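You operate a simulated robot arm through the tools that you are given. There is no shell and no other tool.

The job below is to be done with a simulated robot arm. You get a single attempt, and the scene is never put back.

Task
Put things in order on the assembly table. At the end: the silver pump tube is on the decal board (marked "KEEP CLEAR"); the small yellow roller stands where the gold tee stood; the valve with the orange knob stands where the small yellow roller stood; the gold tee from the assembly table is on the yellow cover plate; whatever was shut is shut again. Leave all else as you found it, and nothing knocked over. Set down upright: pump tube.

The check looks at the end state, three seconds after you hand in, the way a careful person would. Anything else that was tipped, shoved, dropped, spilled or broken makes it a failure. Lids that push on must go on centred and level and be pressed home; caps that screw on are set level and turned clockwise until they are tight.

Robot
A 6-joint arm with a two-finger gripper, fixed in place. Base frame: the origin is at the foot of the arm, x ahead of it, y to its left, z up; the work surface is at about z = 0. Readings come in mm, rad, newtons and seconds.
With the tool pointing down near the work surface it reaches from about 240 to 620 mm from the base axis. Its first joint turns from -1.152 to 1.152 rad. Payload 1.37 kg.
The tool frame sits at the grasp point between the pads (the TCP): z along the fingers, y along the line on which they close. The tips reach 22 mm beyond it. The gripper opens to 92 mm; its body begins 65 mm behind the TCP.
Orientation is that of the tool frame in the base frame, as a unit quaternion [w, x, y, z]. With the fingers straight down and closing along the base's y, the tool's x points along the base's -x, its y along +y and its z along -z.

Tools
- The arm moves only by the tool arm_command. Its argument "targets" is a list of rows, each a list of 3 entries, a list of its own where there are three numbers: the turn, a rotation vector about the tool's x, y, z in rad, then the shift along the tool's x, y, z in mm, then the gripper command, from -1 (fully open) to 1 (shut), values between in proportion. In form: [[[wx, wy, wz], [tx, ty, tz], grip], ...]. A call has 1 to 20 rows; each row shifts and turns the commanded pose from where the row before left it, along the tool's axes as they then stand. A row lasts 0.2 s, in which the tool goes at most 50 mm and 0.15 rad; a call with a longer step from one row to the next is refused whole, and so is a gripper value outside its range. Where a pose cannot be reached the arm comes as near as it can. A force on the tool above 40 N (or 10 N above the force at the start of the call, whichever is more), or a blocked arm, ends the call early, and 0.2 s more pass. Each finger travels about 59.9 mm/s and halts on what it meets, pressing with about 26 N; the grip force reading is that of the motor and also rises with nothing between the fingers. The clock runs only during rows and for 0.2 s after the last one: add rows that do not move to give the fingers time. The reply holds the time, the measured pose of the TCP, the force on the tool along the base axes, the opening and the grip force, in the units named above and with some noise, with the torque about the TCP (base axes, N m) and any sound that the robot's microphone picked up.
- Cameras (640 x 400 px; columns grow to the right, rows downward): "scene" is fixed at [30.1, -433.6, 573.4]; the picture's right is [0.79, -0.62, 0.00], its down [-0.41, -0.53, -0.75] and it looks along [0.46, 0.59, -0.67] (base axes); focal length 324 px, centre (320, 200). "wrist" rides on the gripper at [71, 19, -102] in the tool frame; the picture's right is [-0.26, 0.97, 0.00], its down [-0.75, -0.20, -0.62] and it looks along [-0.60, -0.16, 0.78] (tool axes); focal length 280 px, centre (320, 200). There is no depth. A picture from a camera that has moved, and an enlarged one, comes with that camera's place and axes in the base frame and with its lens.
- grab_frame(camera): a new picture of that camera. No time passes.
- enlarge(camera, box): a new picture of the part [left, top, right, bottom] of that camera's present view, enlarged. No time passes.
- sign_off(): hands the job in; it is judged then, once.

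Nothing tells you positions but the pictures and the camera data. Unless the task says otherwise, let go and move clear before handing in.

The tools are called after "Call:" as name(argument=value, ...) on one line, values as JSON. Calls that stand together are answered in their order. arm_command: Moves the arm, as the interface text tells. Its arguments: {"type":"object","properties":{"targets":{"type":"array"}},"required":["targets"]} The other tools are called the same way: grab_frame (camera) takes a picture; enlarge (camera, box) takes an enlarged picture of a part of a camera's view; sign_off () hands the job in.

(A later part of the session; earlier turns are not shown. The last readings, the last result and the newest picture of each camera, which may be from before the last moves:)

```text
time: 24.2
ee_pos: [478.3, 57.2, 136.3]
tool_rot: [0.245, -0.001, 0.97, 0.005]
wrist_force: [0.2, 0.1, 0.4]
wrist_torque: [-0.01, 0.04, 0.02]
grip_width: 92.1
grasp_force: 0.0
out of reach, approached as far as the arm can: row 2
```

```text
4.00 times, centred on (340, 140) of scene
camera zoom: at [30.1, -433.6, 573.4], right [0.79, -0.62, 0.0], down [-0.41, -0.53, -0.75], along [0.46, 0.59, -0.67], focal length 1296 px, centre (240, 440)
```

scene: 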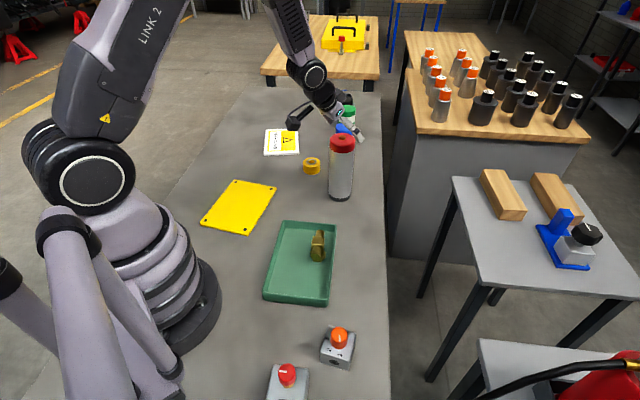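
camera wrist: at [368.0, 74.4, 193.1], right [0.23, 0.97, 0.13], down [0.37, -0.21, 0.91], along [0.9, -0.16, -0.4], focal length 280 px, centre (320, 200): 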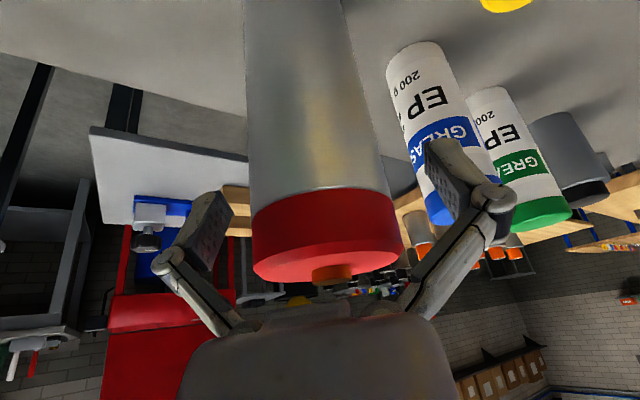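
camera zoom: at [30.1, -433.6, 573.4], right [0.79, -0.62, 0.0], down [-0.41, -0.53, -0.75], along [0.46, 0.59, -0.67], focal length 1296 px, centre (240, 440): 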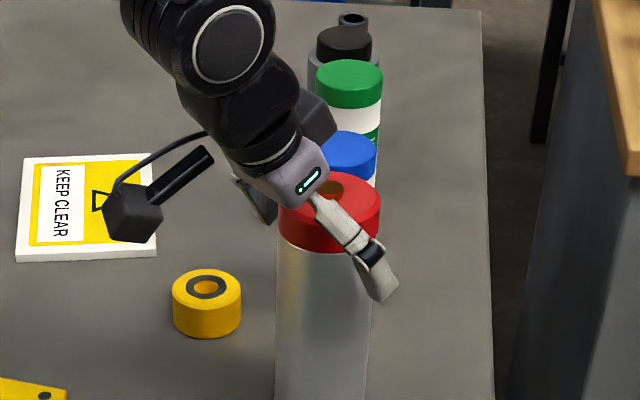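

The arm stops at z≈136 with this tilt. I'll reduce to about 25° and step 4 mm toward the base for more link clearance, then lower the last few mm.

Call:
arm_command(targets=[[[0, 0.06, 0], [0, -0.5, 0], -1], [[0, 0, 0], [3.1, -0.4, 1.9], -1], [[0, 0, 0], [3.1, 0, 1.9], -1], [[0, 0, 0], [0, 0, 0], -1], [[0, 0, 0], [0, 0, 0], -1], [[0, 0, 0], [0, 0, 0], -1]])

Call:
grab_frame(camera="wrist")

```text
time: 25.6
ee_pos: [475.6, 56.5, 131.0]
tool_rot: [0.216, -0.003, 0.976, 0.006]
wrist_force: [0.0, 0.9, -0.4]
wrist_torque: [0.01, 0.06, 0.03]
grip_width: 92.1
grasp_force: 0.0
```

```text
taken
camera wrist: at [368.3, 72.9, 193.0], right [0.23, 0.97, 0.12], down [0.42, -0.21, 0.88], along [0.88, -0.15, -0.46], focal length 280 px, centre (320, 200)
```

wrist: 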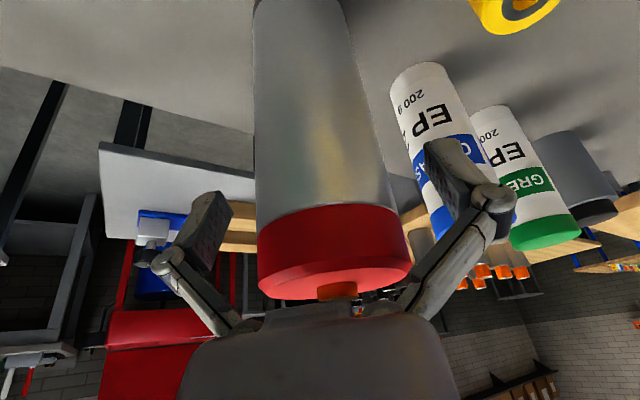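

Pose reached: (475.6, 56.5, 131) at a 25° tilt, no contact force. I'll close partway first to check for link contact.

Call:
arm_command(targets=[[[0, 0, 0], [0, 0, 0], -0.7], [[0, 0, 0], [0, 0, 0], -0.45], [[0, 0, 0], [0, 0, 0], -0.45], [[0, 0, 0], [0, 0, 0], -0.45]])

Call:
grab_frame(camera="wrist")

Call:
enlarge(camera="scene", box=[260, 90, 420, 190])

```text
time: 26.6
ee_pos: [476.4, 57.0, 130.2]
tool_rot: [0.215, -0.002, 0.977, 0.007]
wrist_force: [0.8, 0.7, 0.6]
wrist_torque: [-0.01, 0.01, 0.0]
grip_width: 66.7
grasp_force: 0.0
```

```text
taken
camera wrist: at [368.3, 72.9, 193.0], right [0.23, 0.97, 0.12], down [0.42, -0.21, 0.88], along [0.88, -0.15, -0.46], focal length 280 px, centre (320, 200)
```

wrist: 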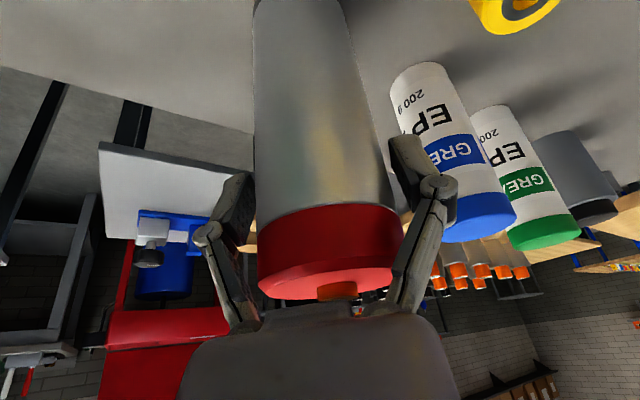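

```text
4.00 times, centred on (340, 140) of scene
camera zoom: at [30.1, -433.6, 573.4], right [0.79, -0.62, 0.0], down [-0.41, -0.53, -0.75], along [0.46, 0.59, -0.67], focal length 1296 px, centre (240, 440)
```

zoom: 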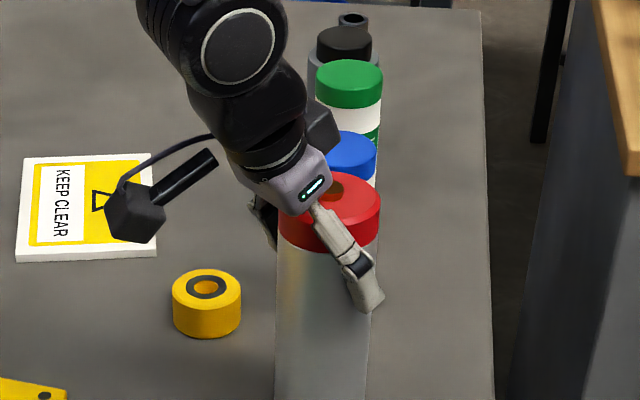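

No contact at 66.7 mm and the links clear the cap, so I'll close fully on the body.

Call:
arm_command(targets=[[[0, 0, 0], [0, 0, 0], -0.3], [[0, 0, 0], [0, 0, 0], 0.2], [[0, 0, 0], [0, 0, 0], 1], [[0, 0, 0], [0, 0, 0], 1], [[0, 0, 0], [0, 0, 0], 1]])

Call:
grab_frame(camera="wrist")

Call:
enlarge(camera="scene", box=[260, 110, 420, 210])

```text
time: 27.9
ee_pos: [477.1, 55.4, 129.8]
tool_rot: [0.217, -0.001, 0.976, 0.006]
wrist_force: [-2.5, -3.9, 3.9]
wrist_torque: [-0.53, -0.02, -0.14]
grip_width: 59.8
grasp_force: 25.9
```

```text
taken
camera wrist: at [368.4, 72.9, 193.1], right [0.23, 0.97, 0.12], down [0.42, -0.21, 0.88], along [0.88, -0.15, -0.45], focal length 280 px, centre (320, 200)
```

wrist: 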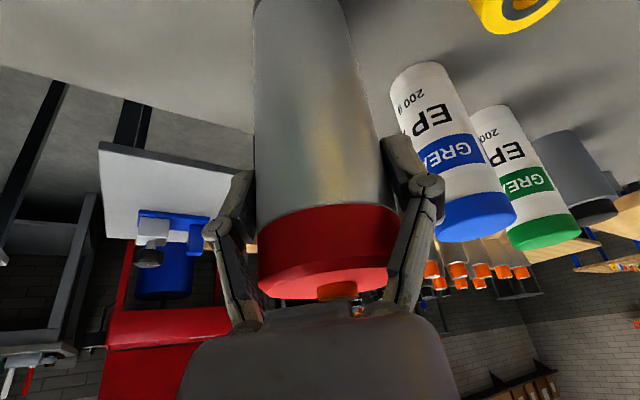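

```text
4.00 times, centred on (340, 160) of scene
camera zoom: at [30.1, -433.6, 573.4], right [0.79, -0.62, 0.0], down [-0.41, -0.53, -0.75], along [0.46, 0.59, -0.67], focal length 1296 px, centre (240, 360)
```

zoom: 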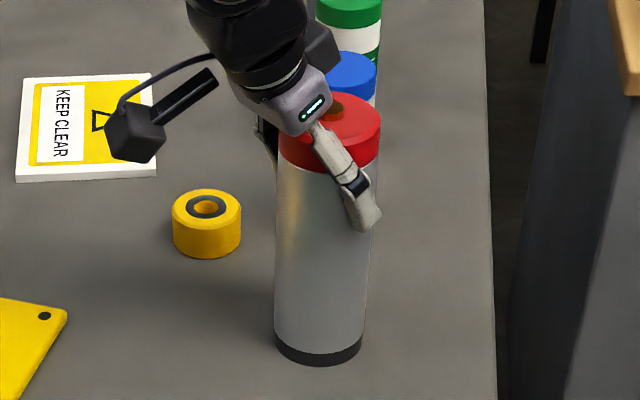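

The grip is firm at 59.8 mm on the silver body. I'll do a small test lift.

Call:
arm_command(targets=[[[0, 0, 0], [-2.1, 0, -4.5], 1], [[0, 0, 0], [-2.1, 0, -4.5], 1], [[0, 0, 0], [-2.1, 0, -4.5], 1], [[0, 0, 0], [0, 0, 0], 1], [[0, 0, 0], [0, 0, 0], 1]])

Call:
enlarge(camera="scene", box=[260, 110, 420, 210])

Call:
grab_frame(camera="wrist")

```text
time: 29.1
ee_pos: [474.1, 55.5, 143.5]
tool_rot: [0.215, -0.003, 0.977, 0.006]
wrist_force: [-0.2, 0.6, -5.9]
wrist_torque: [-0.06, 0.04, -0.01]
grip_width: 59.5
grasp_force: 26.5
```

```text
4.00 times, centred on (340, 160) of scene
camera zoom: at [30.1, -433.6, 573.4], right [0.79, -0.62, 0.0], down [-0.41, -0.53, -0.74], along [0.46, 0.59, -0.67], focal length 1296 px, centre (240, 360)
```

zoom: 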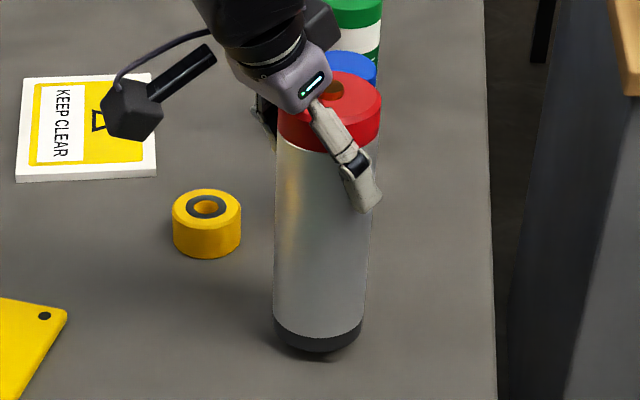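

```text
taken
camera wrist: at [367.2, 72.7, 207.7], right [0.23, 0.97, 0.12], down [0.42, -0.21, 0.88], along [0.88, -0.15, -0.46], focal length 280 px, centre (320, 200)
```

wrist: 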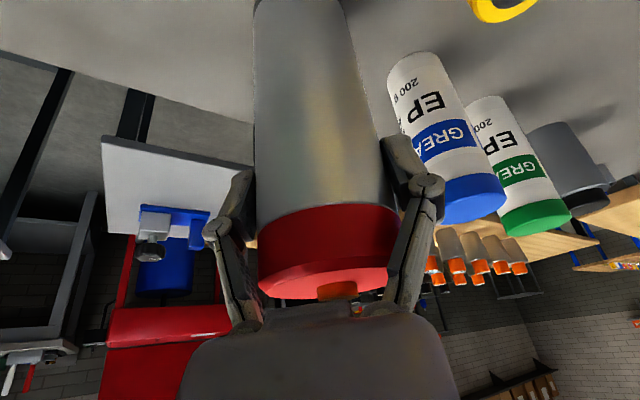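

The tube lifts cleanly (about 0.6 kg) and hangs upright. I'll raise it to about 50 mm clearance, yaw the tool part of the way with the arm, and carry it toward the decal board.

Call:
arm_command(targets=[[[0, 0, 0], [-5.6, 0, -12.1], 1], [[0, 0, 0], [-5.6, 0, -12.1], 1], [[0, 0, 0], [-5.6, 0, -12.1], 1], [[-0.0232, 0, -0.0498], [0, 0, 0], 1], [[-0.0232, 0, -0.0498], [0, 0, 0], 1], [[-0.0232, 0, -0.0498], [0, 0, 0], 1], [[-0.0232, 0, -0.0498], [0, 0, 0], 1], [[-0.0232, 0, -0.0498], [0, 0, 0], 1], [[0, 0, 0], [0, 0, 0], 1], [[0, 0, 0], [0, 0, 0], 1]])

Call:
enlarge(camera="scene", box=[220, 60, 420, 185])

```text
time: 31.2
ee_pos: [474.9, 56.3, 184.1]
tool_rot: [0.215, -0.135, 0.967, 0.036]
wrist_force: [-0.3, -1.0, -6.2]
wrist_torque: [-0.05, 0.03, -0.01]
grip_width: 59.9
grasp_force: 26.5
```

```text
3.20 times, centred on (320, 122) of scene
camera zoom: at [30.1, -433.6, 573.4], right [0.79, -0.62, 0.0], down [-0.41, -0.53, -0.74], along [0.46, 0.59, -0.67], focal length 1037 px, centre (320, 448)
```

zoom: 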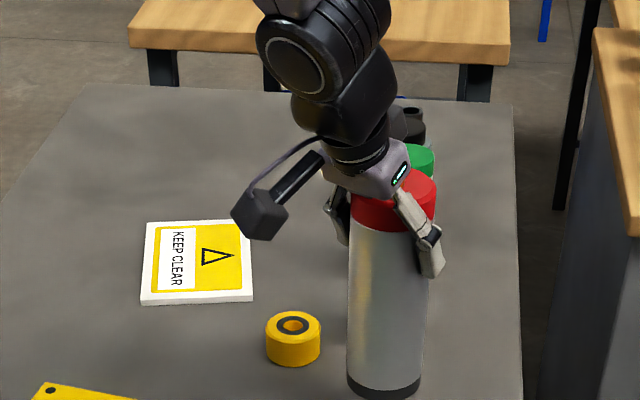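

The tube hangs upright. I'll translate about 150 mm in +y.

Call:
arm_command(targets=[[[0, 0, 0], [-4, 12, 1.9], 1], [[0, 0, 0], [-7.2, 23.75, 3.35], 1], [[0, 0, 0], [-7.2, 23.75, 3.35], 1], [[0, 0, 0], [-7.2, 23.75, 3.35], 1], [[0, 0, 0], [-7.2, 23.75, 3.35], 1], [[0, 0, 0], [-7.2, 23.75, 3.35], 1], [[0, 0, 0], [-3, 11.75, 1.4], 1], [[-0.0232, 0, -0.0498], [0, 0, 0], 1], [[-0.0232, 0, -0.0498], [0, 0, 0], 1], [[-0.0232, 0, -0.0498], [0, 0, 0], 1], [[-0.0232, 0, -0.0498], [0, 0, 0], 1], [[-0.0232, 0, -0.0498], [0, 0, 0], 1], [[0, 0, 0], [0, 0, 0], 1], [[0, 0, 0], [0, 0, 0], 1]])

Call:
grab_frame(camera="scene")

Call:
grab_frame(camera="wrist")

```text
time: 34.2
ee_pos: [487.3, 155.3, 190.8]
tool_rot: [0.236, -0.267, 0.931, 0.071]
wrist_force: [0.5, 0.6, -5.2]
wrist_torque: [-0.03, 0.05, -0.02]
grip_width: 59.9
grasp_force: 26.0
out of reach, approached as far as the arm can: row 5, 6, 7
```

```text
taken
```

scene: 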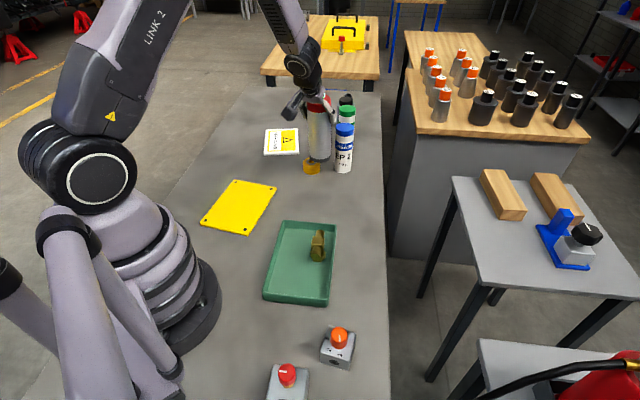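

```text
taken
camera wrist: at [382.8, 112.0, 245.9], right [-0.32, 0.94, 0.13], down [0.42, 0.02, 0.91], along [0.85, 0.34, -0.4], focal length 280 px, centre (320, 200)
```

wrist: 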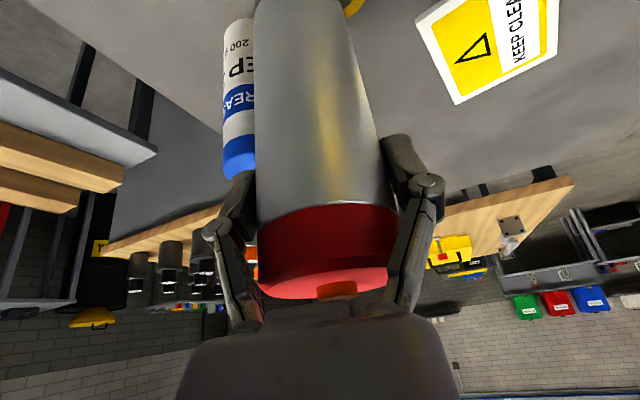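

The arm stalled at about (487, 155, 191) with its tilt drifted to about 29°, though the tube is still held clear of everything. I'll restore the 25° tilt and try stepping in +y with the new yaw.

Call:
arm_command(targets=[[[0, 0.033, 0], [0, 0, 0], 1], [[0, 0.033, 0], [0, 0, 0], 1], [[0, 0, 0], [-9, 15.4, 4.2], 1], [[0, 0, 0], [0, 0, 0], 1], [[0, 0, 0], [0, 0, 0], 1]])

Call:
grab_frame(camera="scene")

```text
time: 35.5
ee_pos: [489.7, 176.4, 189.5]
tool_rot: [0.206, -0.27, 0.939, 0.063]
wrist_force: [-0.6, 0.1, -5.8]
wrist_torque: [-0.01, 0.02, 0.0]
grip_width: 59.8
grasp_force: 26.1
```

```text
taken
```

scene: 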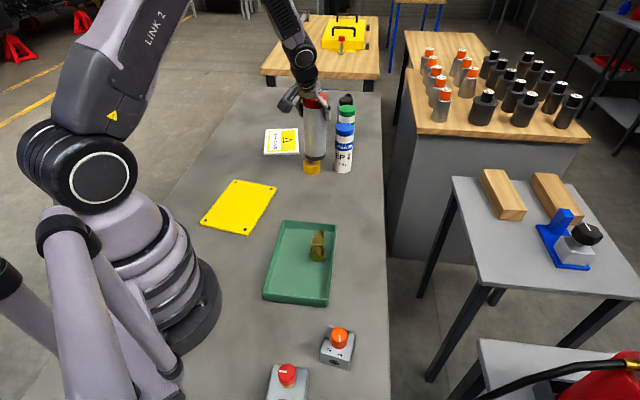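

That worked with the tilt back at 24.6°. Continuing in +y toward the board.

Call:
arm_command(targets=[[[0, 0, 0], [-9.3, 15.75, 4.3], 1], [[0, 0, 0], [-9.3, 15.75, 4.3], 1], [[0, 0, 0], [-9.3, 15.75, 4.3], 1], [[0, 0, 0], [-9.3, 15.75, 4.3], 1], [[0, 0, 0], [-9.3, 15.75, 4.3], 1], [[0, 0, 0], [0, 0, 0], 1], [[0, 0, 0], [0, 0, 0], 1]])

Call:
grab_frame(camera="scene")

```text
time: 37.0
ee_pos: [487.4, 263.5, 183.4]
tool_rot: [0.206, -0.271, 0.937, 0.071]
wrist_force: [0.9, 0.3, -6.6]
wrist_torque: [-0.01, 0.02, 0.02]
grip_width: 59.8
grasp_force: 26.1
out of reach, approached as far as the arm can: row 5
```

```text
taken
```

scene: 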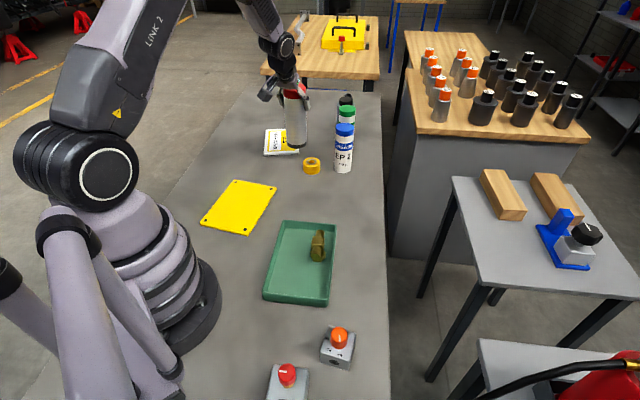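

It stalls whenever the tool yaw lines up with the arm's radial direction, so I'll add more yaw to keep an offset and then carry on to above the board.

Call:
arm_command(targets=[[[-0.0211, 0, -0.0453], [0, 0, 0], 1], [[-0.0211, 0, -0.0453], [0, 0, 0], 1], [[-0.0211, 0, -0.0453], [0, 0, 0], 1], [[-0.0211, 0, -0.0453], [0, 0, 0], 1], [[0, 0, 0], [-11.5, 12.64, 5.36], 1], [[0, 0, 0], [-11.5, 12.64, 5.36], 1], [[0, 0, 0], [0, 0, 0], 1], [[0, 0, 0], [0, 0, 0], 1]])

Call:
grab_frame(camera="scene")

```text
time: 38.9
ee_pos: [485.1, 297.8, 185.7]
tool_rot: [0.198, -0.362, 0.907, 0.083]
wrist_force: [0.2, -0.7, -6.1]
wrist_torque: [-0.01, 0.0, -0.02]
grip_width: 59.7
grasp_force: 25.9
```

```text
taken
```

scene: 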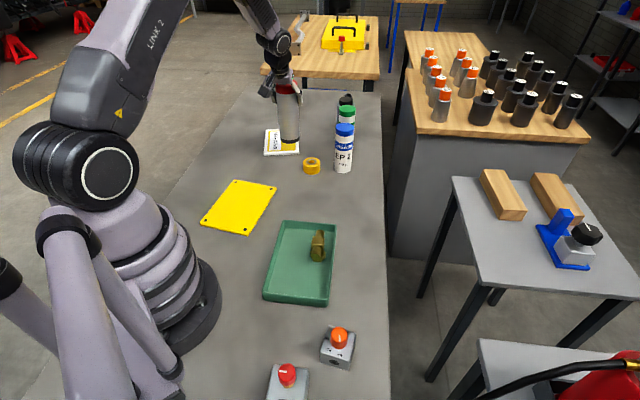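

Good, no flags: (485, 298, 186) at a 24.9° tilt. Continuing to above the board.

Call:
arm_command(targets=[[[0, 0, 0], [-11.7, 13.1, 5.4], 1], [[0, 0, 0], [-11.7, 13.1, 5.4], 1], [[0, 0, 0], [-11.7, 13.1, 5.4], 1], [[0, 0, 0], [0, 0, 0], 1], [[0, 0, 0], [0, 0, 0], 1], [[0, 0, 0], [0, 0, 0], 1]])

Call:
enlarge(camera="scene", box=[220, 60, 380, 160])

Call:
grab_frame(camera="wrist")

```text
time: 40.2
ee_pos: [486.1, 345.0, 182.4]
tool_rot: [0.201, -0.362, 0.906, 0.09]
wrist_force: [0.8, 0.5, -6.8]
wrist_torque: [-0.03, 0.04, 0.01]
grip_width: 59.8
grasp_force: 26.2
out of reach, approached as far as the arm can: row 3
```

```text
4.00 times, centred on (300, 110) of scene
camera zoom: at [30.1, -433.6, 573.4], right [0.79, -0.62, 0.0], down [-0.41, -0.53, -0.74], along [0.46, 0.59, -0.67], focal length 1296 px, centre (400, 560)
```

zoom: 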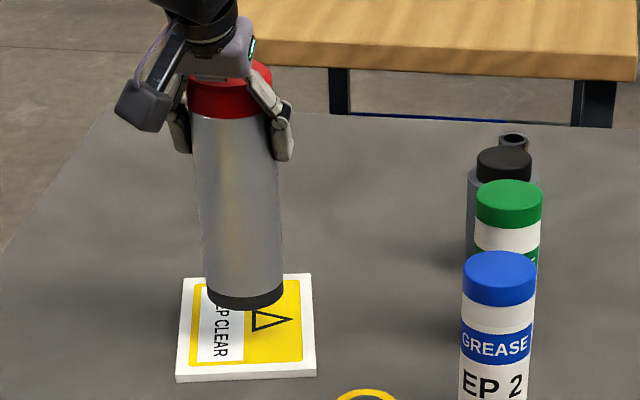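

```text
taken
camera wrist: at [395.5, 282.0, 245.0], right [-0.5, 0.86, 0.13], down [0.45, 0.13, 0.88], along [0.74, 0.5, -0.45], focal length 280 px, centre (320, 200)
```

wrist: 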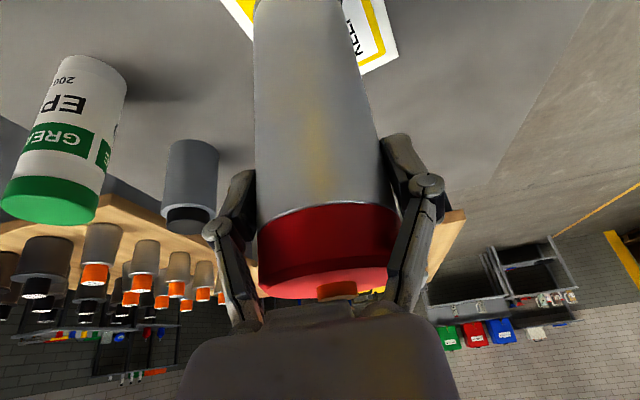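

The tube is over the board at about (489, 349), its bottom about 50 mm above it, and looks vertical. I'll lower most of the way while nudging a few mm toward the board centre.

Call:
arm_command(targets=[[[0, 0, 0], [2.45, 0.25, 8.8], 1], [[0, 0, 0], [2.45, 0.25, 8.8], 1], [[0, 0, 0], [2.45, 0.25, 8.8], 1], [[0, 0, 0], [2.45, 0.25, 8.8], 1], [[0, 0, 0], [0, 0, 0], 1], [[0, 0, 0], [0, 0, 0], 1], [[0, 0, 0], [0, 0, 0], 1]])

Call:
enlarge(camera="scene", box=[220, 80, 380, 180])

Call:
grab_frame(camera="wrist")

```text
time: 41.9
ee_pos: [490.4, 350.0, 146.2]
tool_rot: [0.2, -0.362, 0.907, 0.085]
wrist_force: [0.1, 0.0, -5.3]
wrist_torque: [-0.02, 0.03, -0.02]
grip_width: 59.8
grasp_force: 26.4
```

```text
4.00 times, centred on (300, 130) of scene
camera zoom: at [30.1, -433.6, 573.4], right [0.79, -0.62, 0.0], down [-0.41, -0.53, -0.74], along [0.46, 0.59, -0.67], focal length 1296 px, centre (400, 480)
```

zoom: 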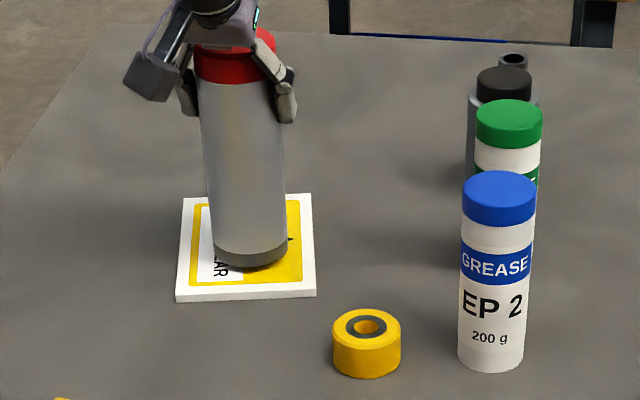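

```text
taken
camera wrist: at [399.3, 288.0, 209.0], right [-0.49, 0.86, 0.12], down [0.45, 0.14, 0.88], along [0.74, 0.49, -0.45], focal length 280 px, centre (320, 200)
```

wrist: 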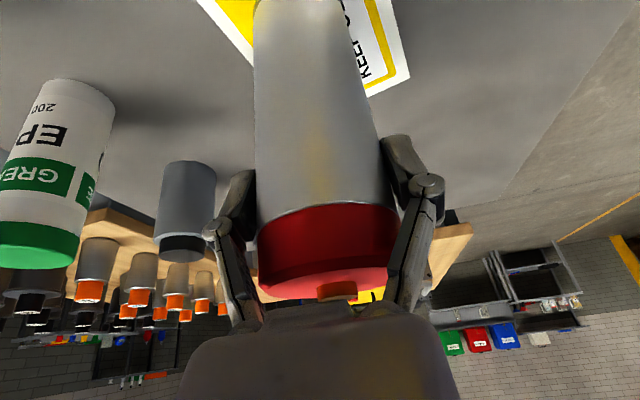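

The tube is nicely over the board with about 10 mm to go. Lowering in small steps and watching the force.

Call:
arm_command(targets=[[[0, 0, 0], [0.85, 0, 1.81], 1], [[0, 0, 0], [0.85, 0, 1.81], 1], [[0, 0, 0], [0.85, 0, 1.81], 1], [[0, 0, 0], [0, 0, 0], 1], [[0, 0, 0], [0, 0, 0], 1]])

Call:
enlarge(camera="scene", box=[250, 120, 330, 170])

```text
time: 43.0
ee_pos: [489.7, 350.3, 139.6]
tool_rot: [0.198, -0.362, 0.907, 0.083]
wrist_force: [0.1, -0.5, -5.3]
wrist_torque: [-0.03, 0.04, 0.02]
grip_width: 60.0
grasp_force: 26.3
```

```text
8.00 times, centred on (290, 145) of scene
camera zoom: at [30.1, -433.6, 573.4], right [0.79, -0.62, 0.0], down [-0.41, -0.53, -0.74], along [0.46, 0.59, -0.67], focal length 2592 px, centre (560, 640)
```

zoom: 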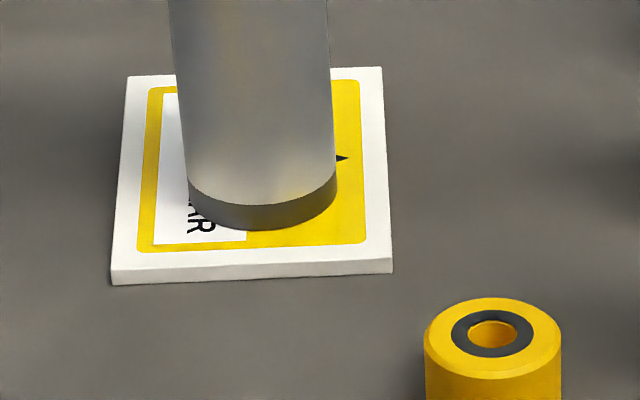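

Call:
arm_command(targets=[[[0, 0, 0], [0.42, 0, 0.91], 1], [[0, 0, 0], [0.42, 0, 0.91], 1], [[0, 0, 0], [0, 0, 0], 1]])

```text
time: 43.9
ee_pos: [490.7, 349.5, 137.8]
tool_rot: [0.2, -0.362, 0.907, 0.085]
wrist_force: [-2.2, -0.7, 2.5]
wrist_torque: [0.1, 0.2, 0.06]
grip_width: 60.1
grasp_force: 25.8
```

Contact is registering: the board is taking the tube's weight. I'll release gently.

Call:
arm_command(targets=[[[0, 0, 0], [0, 0, 0], 1], [[0, 0, 0], [0, 0, 0], -0.25], [[0, 0, 0], [0, 0, 0], -0.35], [[0, 0, 0], [0, 0, 0], -0.5], [[0, 0, 0], [0, 0, 0], -0.75], [[0, 0, 0], [0, 0, 0], -1], [[0, 0, 0], [0, 0, 0], -1], [[0, 0, 0], [0, 0, 0], -1]])

Call:
enlarge(camera="scene", box=[240, 80, 340, 170])

Call:
grab_frame(camera="wrist")

```text
time: 45.6
ee_pos: [490.5, 349.8, 137.7]
tool_rot: [0.199, -0.362, 0.907, 0.083]
wrist_force: [0.1, -0.1, 0.2]
wrist_torque: [-0.01, -0.01, -0.02]
grip_width: 92.2
grasp_force: 0.1
```

```text
4.44 times, centred on (290, 125) of scene
camera zoom: at [30.1, -433.6, 573.4], right [0.79, -0.62, 0.0], down [-0.41, -0.53, -0.75], along [0.46, 0.59, -0.67], focal length 1440 px, centre (453, 533)
```

zoom: 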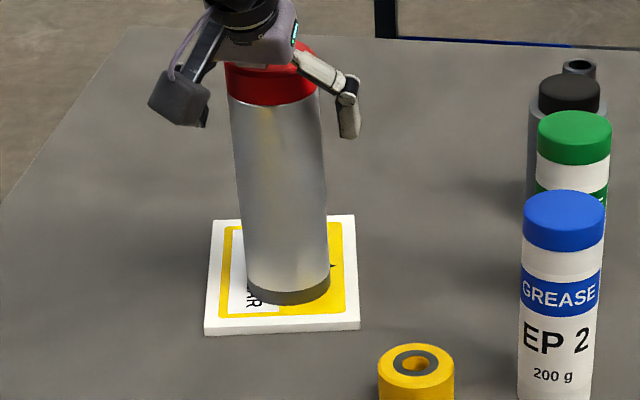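

```text
taken
camera wrist: at [399.5, 288.3, 200.8], right [-0.49, 0.86, 0.12], down [0.45, 0.14, 0.88], along [0.74, 0.49, -0.46], focal length 280 px, centre (320, 200)
```

wrist: 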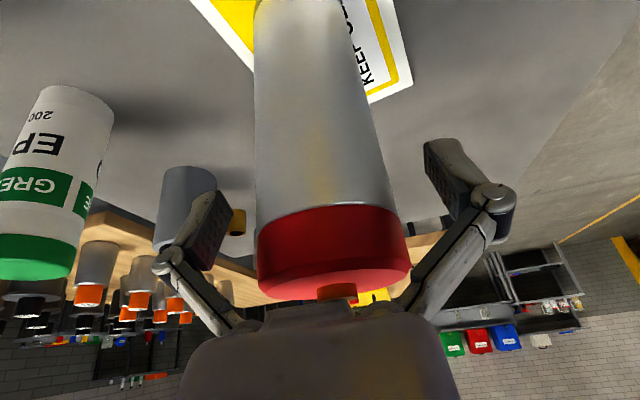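

The tube stands upright on the board. I'll retreat along the tool axis.

Call:
arm_command(targets=[[[0, 0, 0], [0, 0, -15], -1], [[0, 0, 0], [0, 0, -20], -1], [[0, 0, 0], [0, 0, -25], -1], [[0, 0, 0], [0, 0, -30], -1], [[0, 0, 0], [0, 0, -30], -1], [[0, 0, 0], [0, 0, 0], -1]])

Call:
grab_frame(camera="scene")

Call:
grab_frame(camera="wrist")

```text
time: 47.0
ee_pos: [453.8, 310.9, 244.2]
tool_rot: [0.198, -0.363, 0.906, 0.089]
wrist_force: [0.5, 0.2, -0.2]
wrist_torque: [-0.01, 0.01, 0.0]
grip_width: 92.0
grasp_force: 0.0
out of reach, approached as far as the arm can: row 5
```

```text
taken
```

scene: 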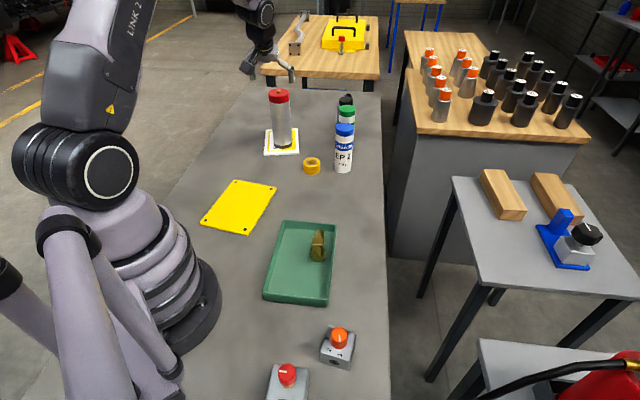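

```text
taken
camera wrist: at [364.1, 248.6, 306.2], right [-0.5, 0.86, 0.13], down [0.45, 0.13, 0.88], along [0.74, 0.49, -0.45], focal length 280 px, centre (320, 200)
```

wrist: 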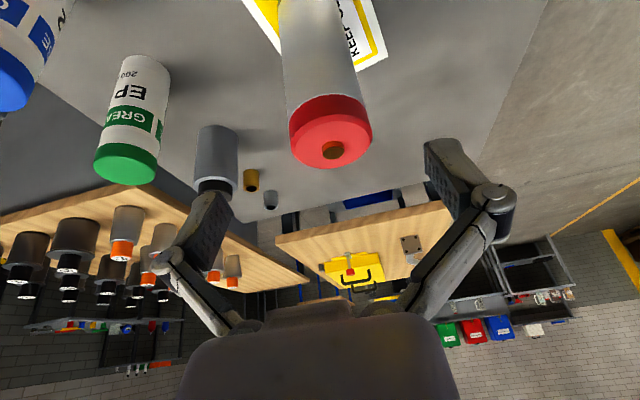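

The tube is placed. I'll bring the tool back to vertical, keeping this yaw since it nearly suits the tee's bar direction.

Call:
arm_command(targets=[[[0, 0.145, 0], [0, 0, 0], -1], [[0, 0.145, 0], [0, 0, 0], -1], [[0, 0.148, 0], [0, 0, 0], -1], [[0, 0, 0], [0, 0, 0], -1], [[0, 0, 0], [0, 0, 0], -1]])

```text
time: 48.2
ee_pos: [421.8, 265.2, 196.5]
tool_rot: [0.016, -0.38, 0.92, 0.094]
wrist_force: [0.3, 0.1, -0.2]
wrist_torque: [-0.01, 0.0, -0.01]
grip_width: 92.1
grasp_force: 0.1
out of reach, approached as far as the arm can: row 1, 2, 3
```

That drifted more than expected, with some residual roll. I'll check the scene before moving on.

Call:
grab_frame(camera="scene")

Call:
grab_frame(camera="wrist")

Call:
enlarge(camera="scene", box=[200, 0, 360, 100])

```text
taken
```

scene: 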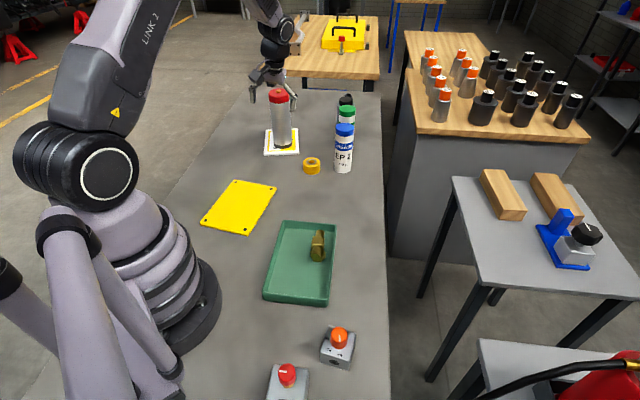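

```text
taken
camera wrist: at [361.1, 208.6, 293.4], right [-0.49, 0.85, 0.18], down [0.7, 0.27, 0.66], along [0.51, 0.45, -0.73], focal length 280 px, centre (320, 200)
```

wrist: 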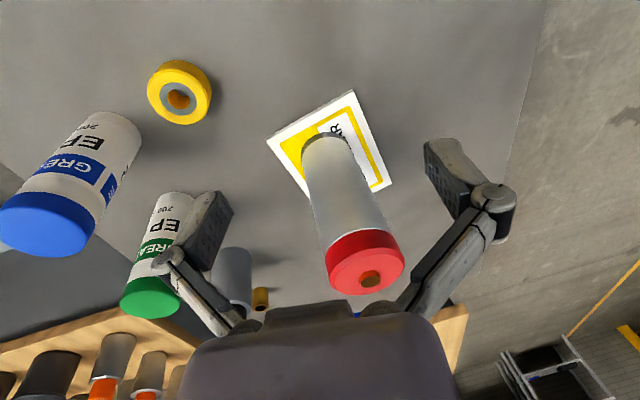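

```text
4.00 times, centred on (280, 50) of scene
camera zoom: at [30.1, -433.6, 573.4], right [0.79, -0.62, 0.0], down [-0.41, -0.53, -0.75], along [0.46, 0.59, -0.67], focal length 1296 px, centre (480, 800)
```

zoom: 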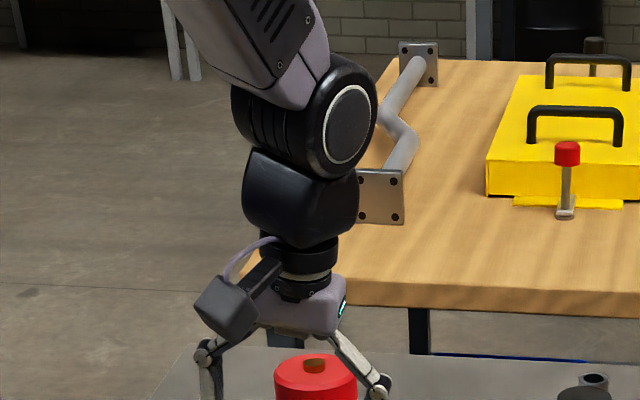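

The tube is still fine on the board. I'll back away toward the base and up with a pure translation to see how the arm behaves before fixing the roll.

Call:
arm_command(targets=[[[0, 0, 0], [17.4, 2.3, -15], -1], [[0, 0, 0], [17.4, 2.3, -15], -1], [[0, 0, 0], [17.4, 2.3, -15], -1], [[0, 0, 0], [0, 0, 0], -1], [[0, 0, 0], [0, 0, 0], -1]])

```text
time: 49.5
ee_pos: [378.7, 223.6, 240.1]
tool_rot: [0.017, -0.38, 0.92, 0.093]
wrist_force: [-0.3, 0.3, 0.0]
wrist_torque: [0.01, 0.0, 0.01]
grip_width: 91.9
grasp_force: 0.0
```

That moved cleanly. Now correcting the lean to get the tool vertical, in small steps.

Call:
arm_command(targets=[[[0.04, 0.025, 0], [0, 0, 0], -1], [[0.04, 0.025, 0], [0, 0, 0], -1], [[0.04, 0.025, 0], [0, 0, 0], -1], [[0.04, 0.025, 0], [0, 0, 0], -1], [[0, 0, 0], [0, 0, 0], -1], [[0, 0, 0], [0, 0, 0], -1]])

```text
time: 50.9
ee_pos: [380.3, 223.7, 239.8]
tool_rot: [0.016, -0.38, 0.92, 0.093]
wrist_force: [0.0, 0.3, 0.3]
wrist_torque: [-0.02, 0.01, -0.03]
grip_width: 91.9
grasp_force: 0.1
out of reach, approached as far as the arm can: row 2, 4
```

The lean isn't correcting, probably because a wrist joint is at its limit with this yaw. I'll reduce the yaw and see if the roll frees up.

Call:
arm_command(targets=[[[0, 0, 0.1], [0, 0, 0], -1], [[0, 0, 0.1], [0, 0, 0], -1], [[0, 0, 0.1], [0, 0, 0], -1], [[0.04, 0.025, 0], [0, 0, 0], -1], [[0.04, 0.025, 0], [0, 0, 0], -1], [[0, 0, 0], [0, 0, 0], -1], [[0, 0, 0], [0, 0, 0], -1]])

```text
time: 52.5
ee_pos: [380.9, 226.3, 238.5]
tool_rot: [0.003, -0.238, 0.967, 0.094]
wrist_force: [-0.3, -0.4, -0.8]
wrist_torque: [0.02, -0.01, 0.0]
grip_width: 91.9
grasp_force: 0.0
out of reach, approached as far as the arm can: row 5
```

The lean persists, which suggests the wrist flipped near a singularity (tool in line with the forearm). I'll look at the forearm direction so I can unwind it.

Call:
enlarge(camera="scene", box=[160, 0, 320, 100])

Call:
grab_frame(camera="scene")

```text
4.00 times, centred on (240, 50) of scene
camera zoom: at [30.1, -433.6, 573.4], right [0.79, -0.62, 0.0], down [-0.41, -0.53, -0.75], along [0.46, 0.59, -0.67], focal length 1296 px, centre (640, 800)
```

zoom: 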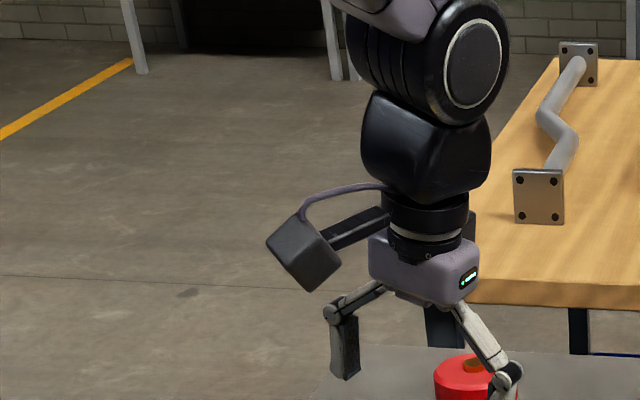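

```text
taken
```

scene: 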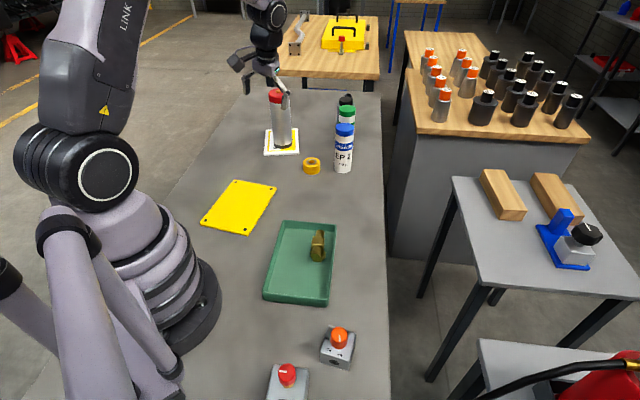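

I think the wrist (forearm roll) is in a flipped branch. I'll unwind it in free space: go nearer and lower over the empty bench, tilt out past the forearm line, level the lean, then tilt back in-plane. First I'll move to a clear spot.

Call:
arm_command(targets=[[[0, 0, 0], [15.4, -12.6, 21.9], -1], [[0, 0, 0], [15.4, -12.6, 21.9], -1], [[0, 0, 0], [15.4, -12.6, 21.9], -1], [[0, 0, 0], [0, 0, 0], -1], [[0, 0, 0], [0, 0, 0], -1]])

Call:
grab_frame(camera="scene")

```text
time: 53.6
ee_pos: [354.0, 180.6, 163.0]
tool_rot: [0.003, -0.238, 0.967, 0.094]
wrist_force: [-1.1, -0.3, 0.2]
wrist_torque: [0.03, -0.04, 0.0]
grip_width: 91.8
grasp_force: 0.1
```

```text
taken
```

scene: 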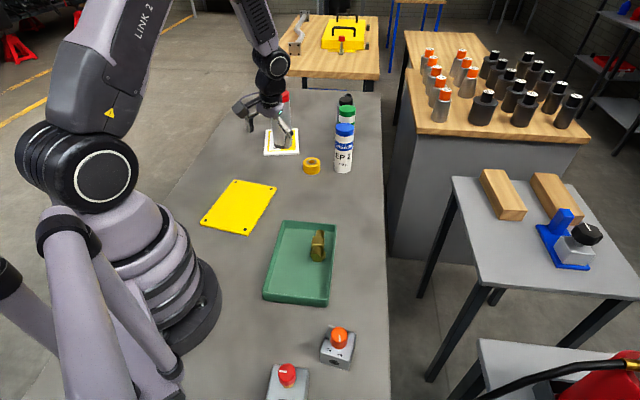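

Call:
enlarge(camera="scene", box=[200, 0, 328, 80])

```text
5.00 times, centred on (264, 40) of scene
camera zoom: at [30.1, -433.6, 573.4], right [0.79, -0.62, 0.0], down [-0.41, -0.53, -0.75], along [0.46, 0.59, -0.67], focal length 1620 px, centre (600, 1000)
```

zoom: 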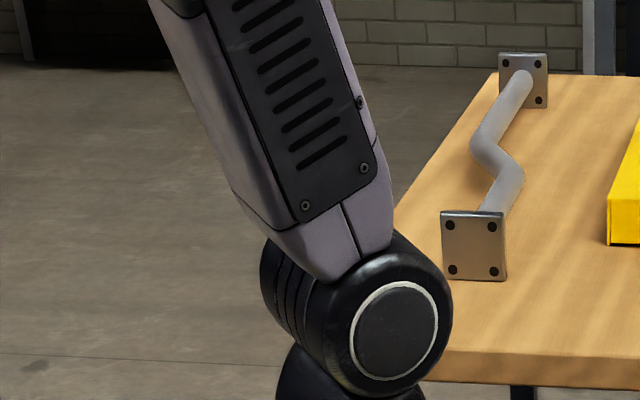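

The wrist looks wound almost a full turn about the forearm. I'll unwind it by swinging the tool axis in a cone around the forearm direction, lateral side then over the top then the other side, keeping the wrist centre fixed. First stage now.

Call:
arm_command(targets=[[[-0.0035, -0.0535, 0], [-10.2, 0.7, 0], -1], [[-0.0035, -0.0535, 0], [-10.2, 0.7, 0], -1], [[-0.0035, -0.0535, 0], [-10.2, 0.7, 0], -1], [[-0.0058, -0.0582, 0], [-11.1, 1.1, 0], -1], [[-0.0058, -0.0582, 0], [-11.1, 1.1, 0], -1], [[-0.0058, -0.0582, 0], [-11.1, 1.1, 0], -1], [[0, 0, 0], [0, 0, 0], -1], [[0, 0, 0], [0, 0, 0], -1]])

Call:
enlarge(camera="scene", box=[200, 0, 360, 100])

```text
time: 55.5
ee_pos: [407.3, 214.1, 176.9]
tool_rot: [0.161, -0.219, 0.951, 0.146]
wrist_force: [-0.2, 0.6, 0.2]
wrist_torque: [0.03, -0.01, -0.01]
grip_width: 91.8
grasp_force: 0.0
```

```text
4.00 times, centred on (280, 50) of scene
camera zoom: at [30.1, -433.6, 573.4], right [0.79, -0.62, 0.0], down [-0.41, -0.53, -0.75], along [0.46, 0.59, -0.67], focal length 1296 px, centre (480, 800)
```

zoom: 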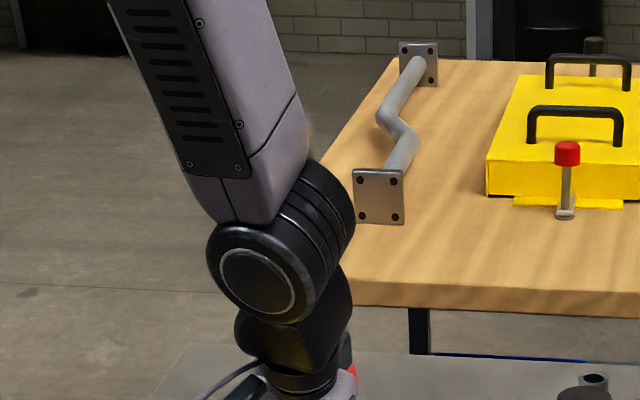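

Good: the forearm roll visibly rotated with no flags. Continuing over the top.

Call:
arm_command(targets=[[[0.0233, -0.0582, 0], [-11.1, -4.4, 0], -1], [[0.0233, -0.0582, 0], [-11.1, -4.4, 0], -1], [[0.0233, -0.0582, 0], [-11.1, -4.4, 0], -1], [[0.0582, -0.0175, 0], [-3.3, -11.1, 0], -1], [[0.0582, -0.0175, 0], [-3.3, -11.1, 0], -1], [[0.0582, -0.0175, 0], [-3.3, -11.1, 0], -1], [[0, 0, 0], [0, 0, 0], -1], [[0, 0, 0], [0, 0, 0], -1]])

Call:
enlarge(camera="scene", box=[200, 0, 360, 100])

```text
time: 57.2
ee_pos: [461.2, 188.3, 189.9]
tool_rot: [0.291, -0.175, 0.939, 0.055]
wrist_force: [0.2, 1.0, 0.0]
wrist_torque: [0.01, -0.01, 0.01]
grip_width: 92.2
grasp_force: 0.0
```

```text
4.00 times, centred on (280, 50) of scene
camera zoom: at [30.1, -433.6, 573.4], right [0.79, -0.62, 0.0], down [-0.41, -0.53, -0.75], along [0.46, 0.59, -0.67], focal length 1296 px, centre (480, 800)
```

zoom: 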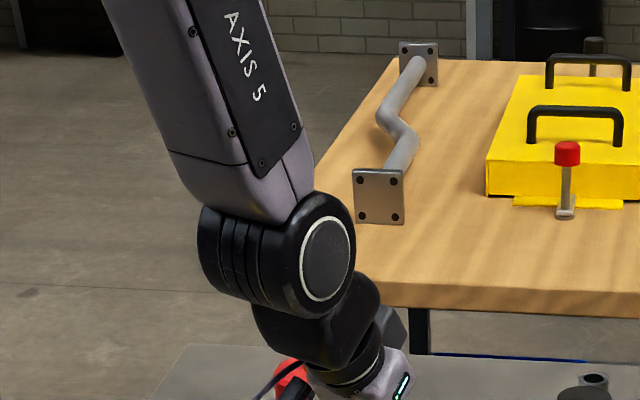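

The tool axis is now above the forearm line and nearly in the arm's vertical plane. I'll bring it straight down in-plane through the alignment to vertical, keeping the wrist centre fixed.

Call:
arm_command(targets=[[[-0.012, 0, 0], [0, 2.3, 0], -1], [[0.003, 0.14, -0.002], [26.6, 0, 0], -1], [[0.003, 0.14, -0.002], [26.6, 0, 0], -1], [[0.003, 0.14, -0.002], [26.6, 0, 0], -1], [[0, 0, 0], [0, 0, 0], -1], [[0, 0, 0], [0, 0, 0], -1]])

Call:
enlarge(camera="scene", box=[200, 0, 360, 100])

```text
time: 58.6
ee_pos: [394.7, 163.8, 154.1]
tool_rot: [0.089, -0.186, 0.978, 0.017]
wrist_force: [0.2, 0.2, -0.1]
wrist_torque: [0.0, 0.04, -0.01]
grip_width: 92.1
grasp_force: 0.1
```

```text
4.00 times, centred on (280, 50) of scene
camera zoom: at [30.1, -433.6, 573.4], right [0.79, -0.62, 0.0], down [-0.41, -0.53, -0.75], along [0.46, 0.59, -0.67], focal length 1296 px, centre (480, 800)
```

zoom: 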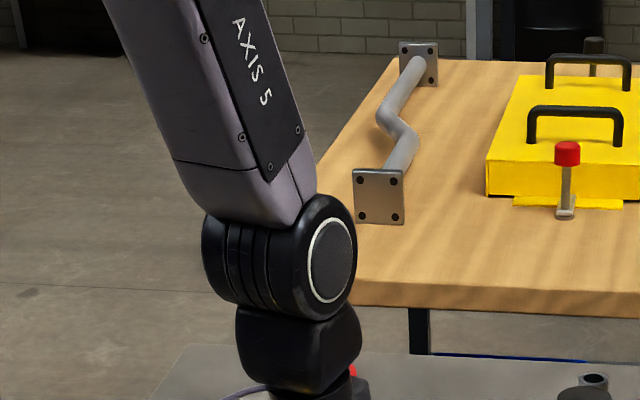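

Crossed cleanly, with the forearm roll unchanged. Finishing to vertical.

Call:
arm_command(targets=[[[0, 0.09, 0], [8, 0, -10], -1], [[0, 0.09, 0], [8, 0, -10], -1], [[0, 0, 0], [0, 0, -20], -1], [[0, 0, 0], [0, 0, -20], -1], [[0, 0, 0], [0, 0, 0], -1], [[0, 0, 0], [0, 0, 0], -1]])

Call:
grab_frame(camera="scene")

Call:
grab_frame(camera="wrist")

```text
time: 60.0
ee_pos: [378.1, 157.2, 211.6]
tool_rot: [0.001, -0.186, 0.983, 0.0]
wrist_force: [0.1, -0.5, 0.0]
wrist_torque: [0.0, 0.01, 0.0]
grip_width: 91.9
grasp_force: 0.0
```

```text
taken
```

scene: 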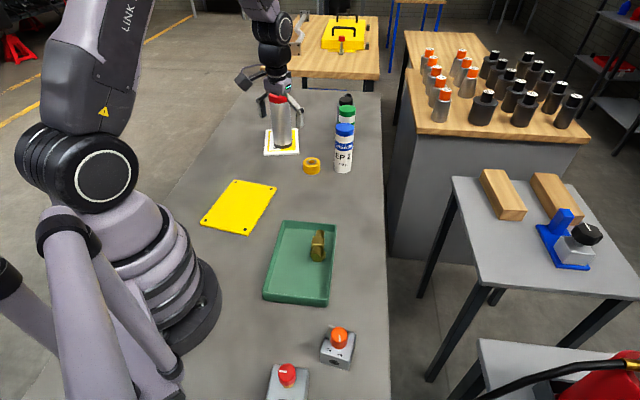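

```text
taken
camera wrist: at [304.1, 147.1, 315.2], right [-0.11, 0.99, 0.0], down [0.78, 0.08, 0.63], along [0.62, 0.07, -0.78], focal length 280 px, centre (320, 200)
```

wrist: 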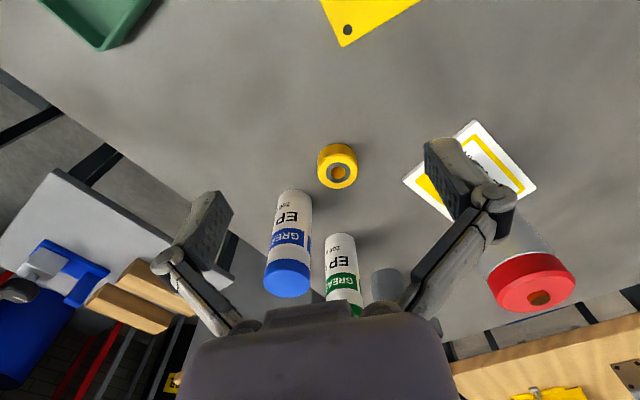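

The tool is vertical again and everything is as before. Next is the tee: I'll yaw to about 46° and move to look at it from close by.

Call:
arm_command(targets=[[[0, 0, -0.142], [0, 0, 0], -1], [[0, 0, -0.142], [0, 0, 0], -1], [[0, 0, -0.142], [0, 0, 0], -1], [[0, 0, 0], [39.1, -13.5, 0], -1], [[0, 0, 0], [39.1, -13.5, 0], -1], [[0, 0, 0], [39.1, -13.5, 0], -1], [[0, 0, 0], [39.1, -13.5, 0], -1], [[0, 0, 0], [39.1, -13.5, 0], -1], [[0, 0, 0], [39.1, -13.5, 0], -1], [[0, 0, 0], [39.1, -13.5, 0], -1], [[0, 0, 0], [0, 0, 0], -1], [[0, 0, 0], [0, 0, 0], -1]])

Call:
grab_frame(camera="wrist")

Call:
grab_frame(camera="scene")

```text
time: 62.6
ee_pos: [257.6, -104.7, 210.3]
tool_rot: [0.001, -0.39, 0.921, 0.0]
wrist_force: [0.5, -0.5, 0.2]
wrist_torque: [0.01, 0.02, -0.02]
grip_width: 92.2
grasp_force: 0.1
```

```text
taken
camera wrist: at [193.3, -143.7, 312.8], right [-0.51, 0.86, 0.0], down [0.67, 0.4, 0.63], along [0.54, 0.32, -0.78], focal length 280 px, centre (320, 200)
```

wrist: 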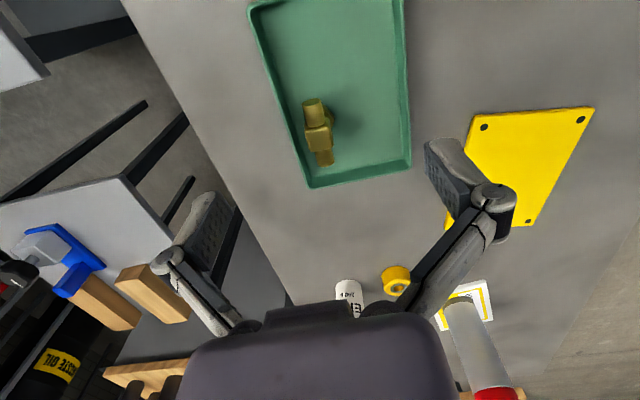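

```text
taken
```

scene: 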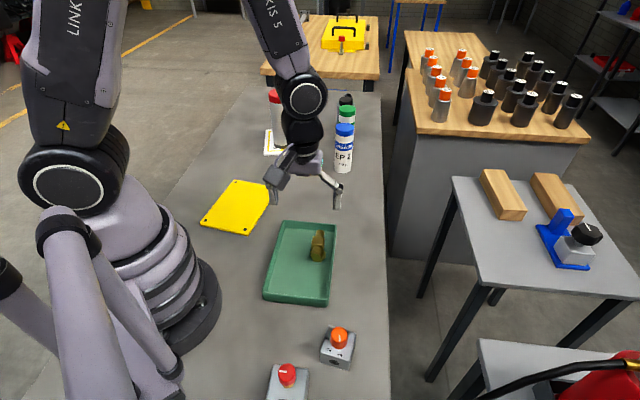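

The tee is in view. Zooming in to measure it and the tray.

Call:
enlarge(camera="wrist", box=[256, 80, 384, 180])

Call:
enlarge(camera="wrist", box=[440, 90, 640, 240])

Call:
enlarge(camera="scene", box=[288, 220, 352, 270])

```text
4.00 times, centred on (320, 130) of wrist
camera zoom: at [193.3, -143.7, 312.8], right [-0.51, 0.86, 0.0], down [0.67, 0.4, 0.63], along [0.54, 0.32, -0.78], focal length 1122 px, centre (320, 480)
```

zoom: 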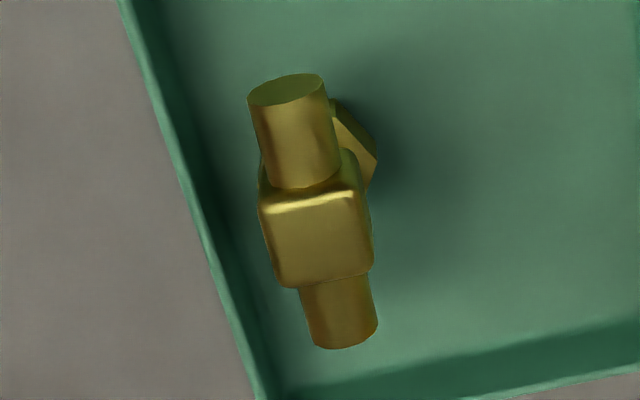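

```text
2.67 times, centred on (540, 165) of wrist
camera zoom: at [193.3, -143.7, 312.8], right [-0.51, 0.86, 0.0], down [0.67, 0.4, 0.63], along [0.54, 0.32, -0.78], focal length 748 px, centre (-267, 293)
```

zoom: 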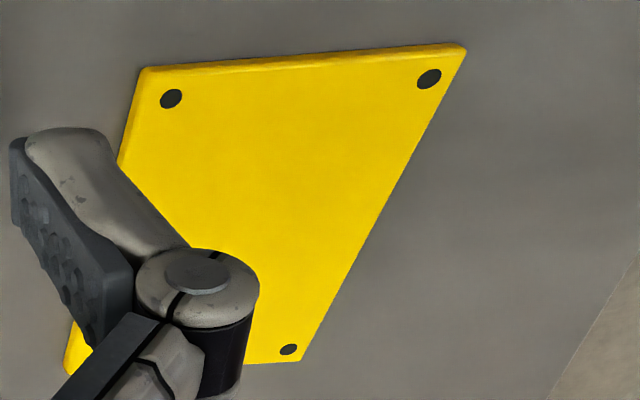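

```text
8.00 times, centred on (320, 245) of scene
camera zoom: at [30.1, -433.6, 573.4], right [0.79, -0.62, 0.0], down [-0.41, -0.53, -0.75], along [0.46, 0.59, -0.67], focal length 2592 px, centre (320, -160)
```

zoom: 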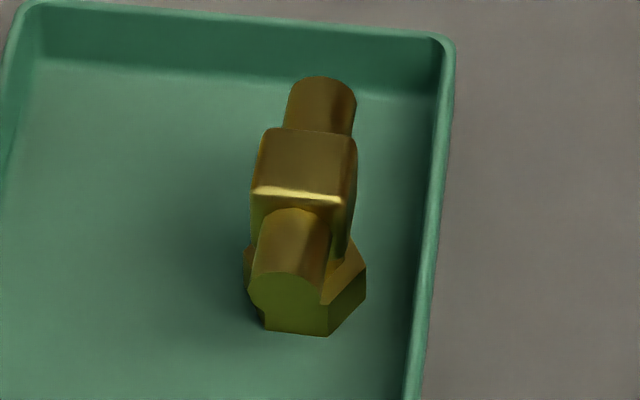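

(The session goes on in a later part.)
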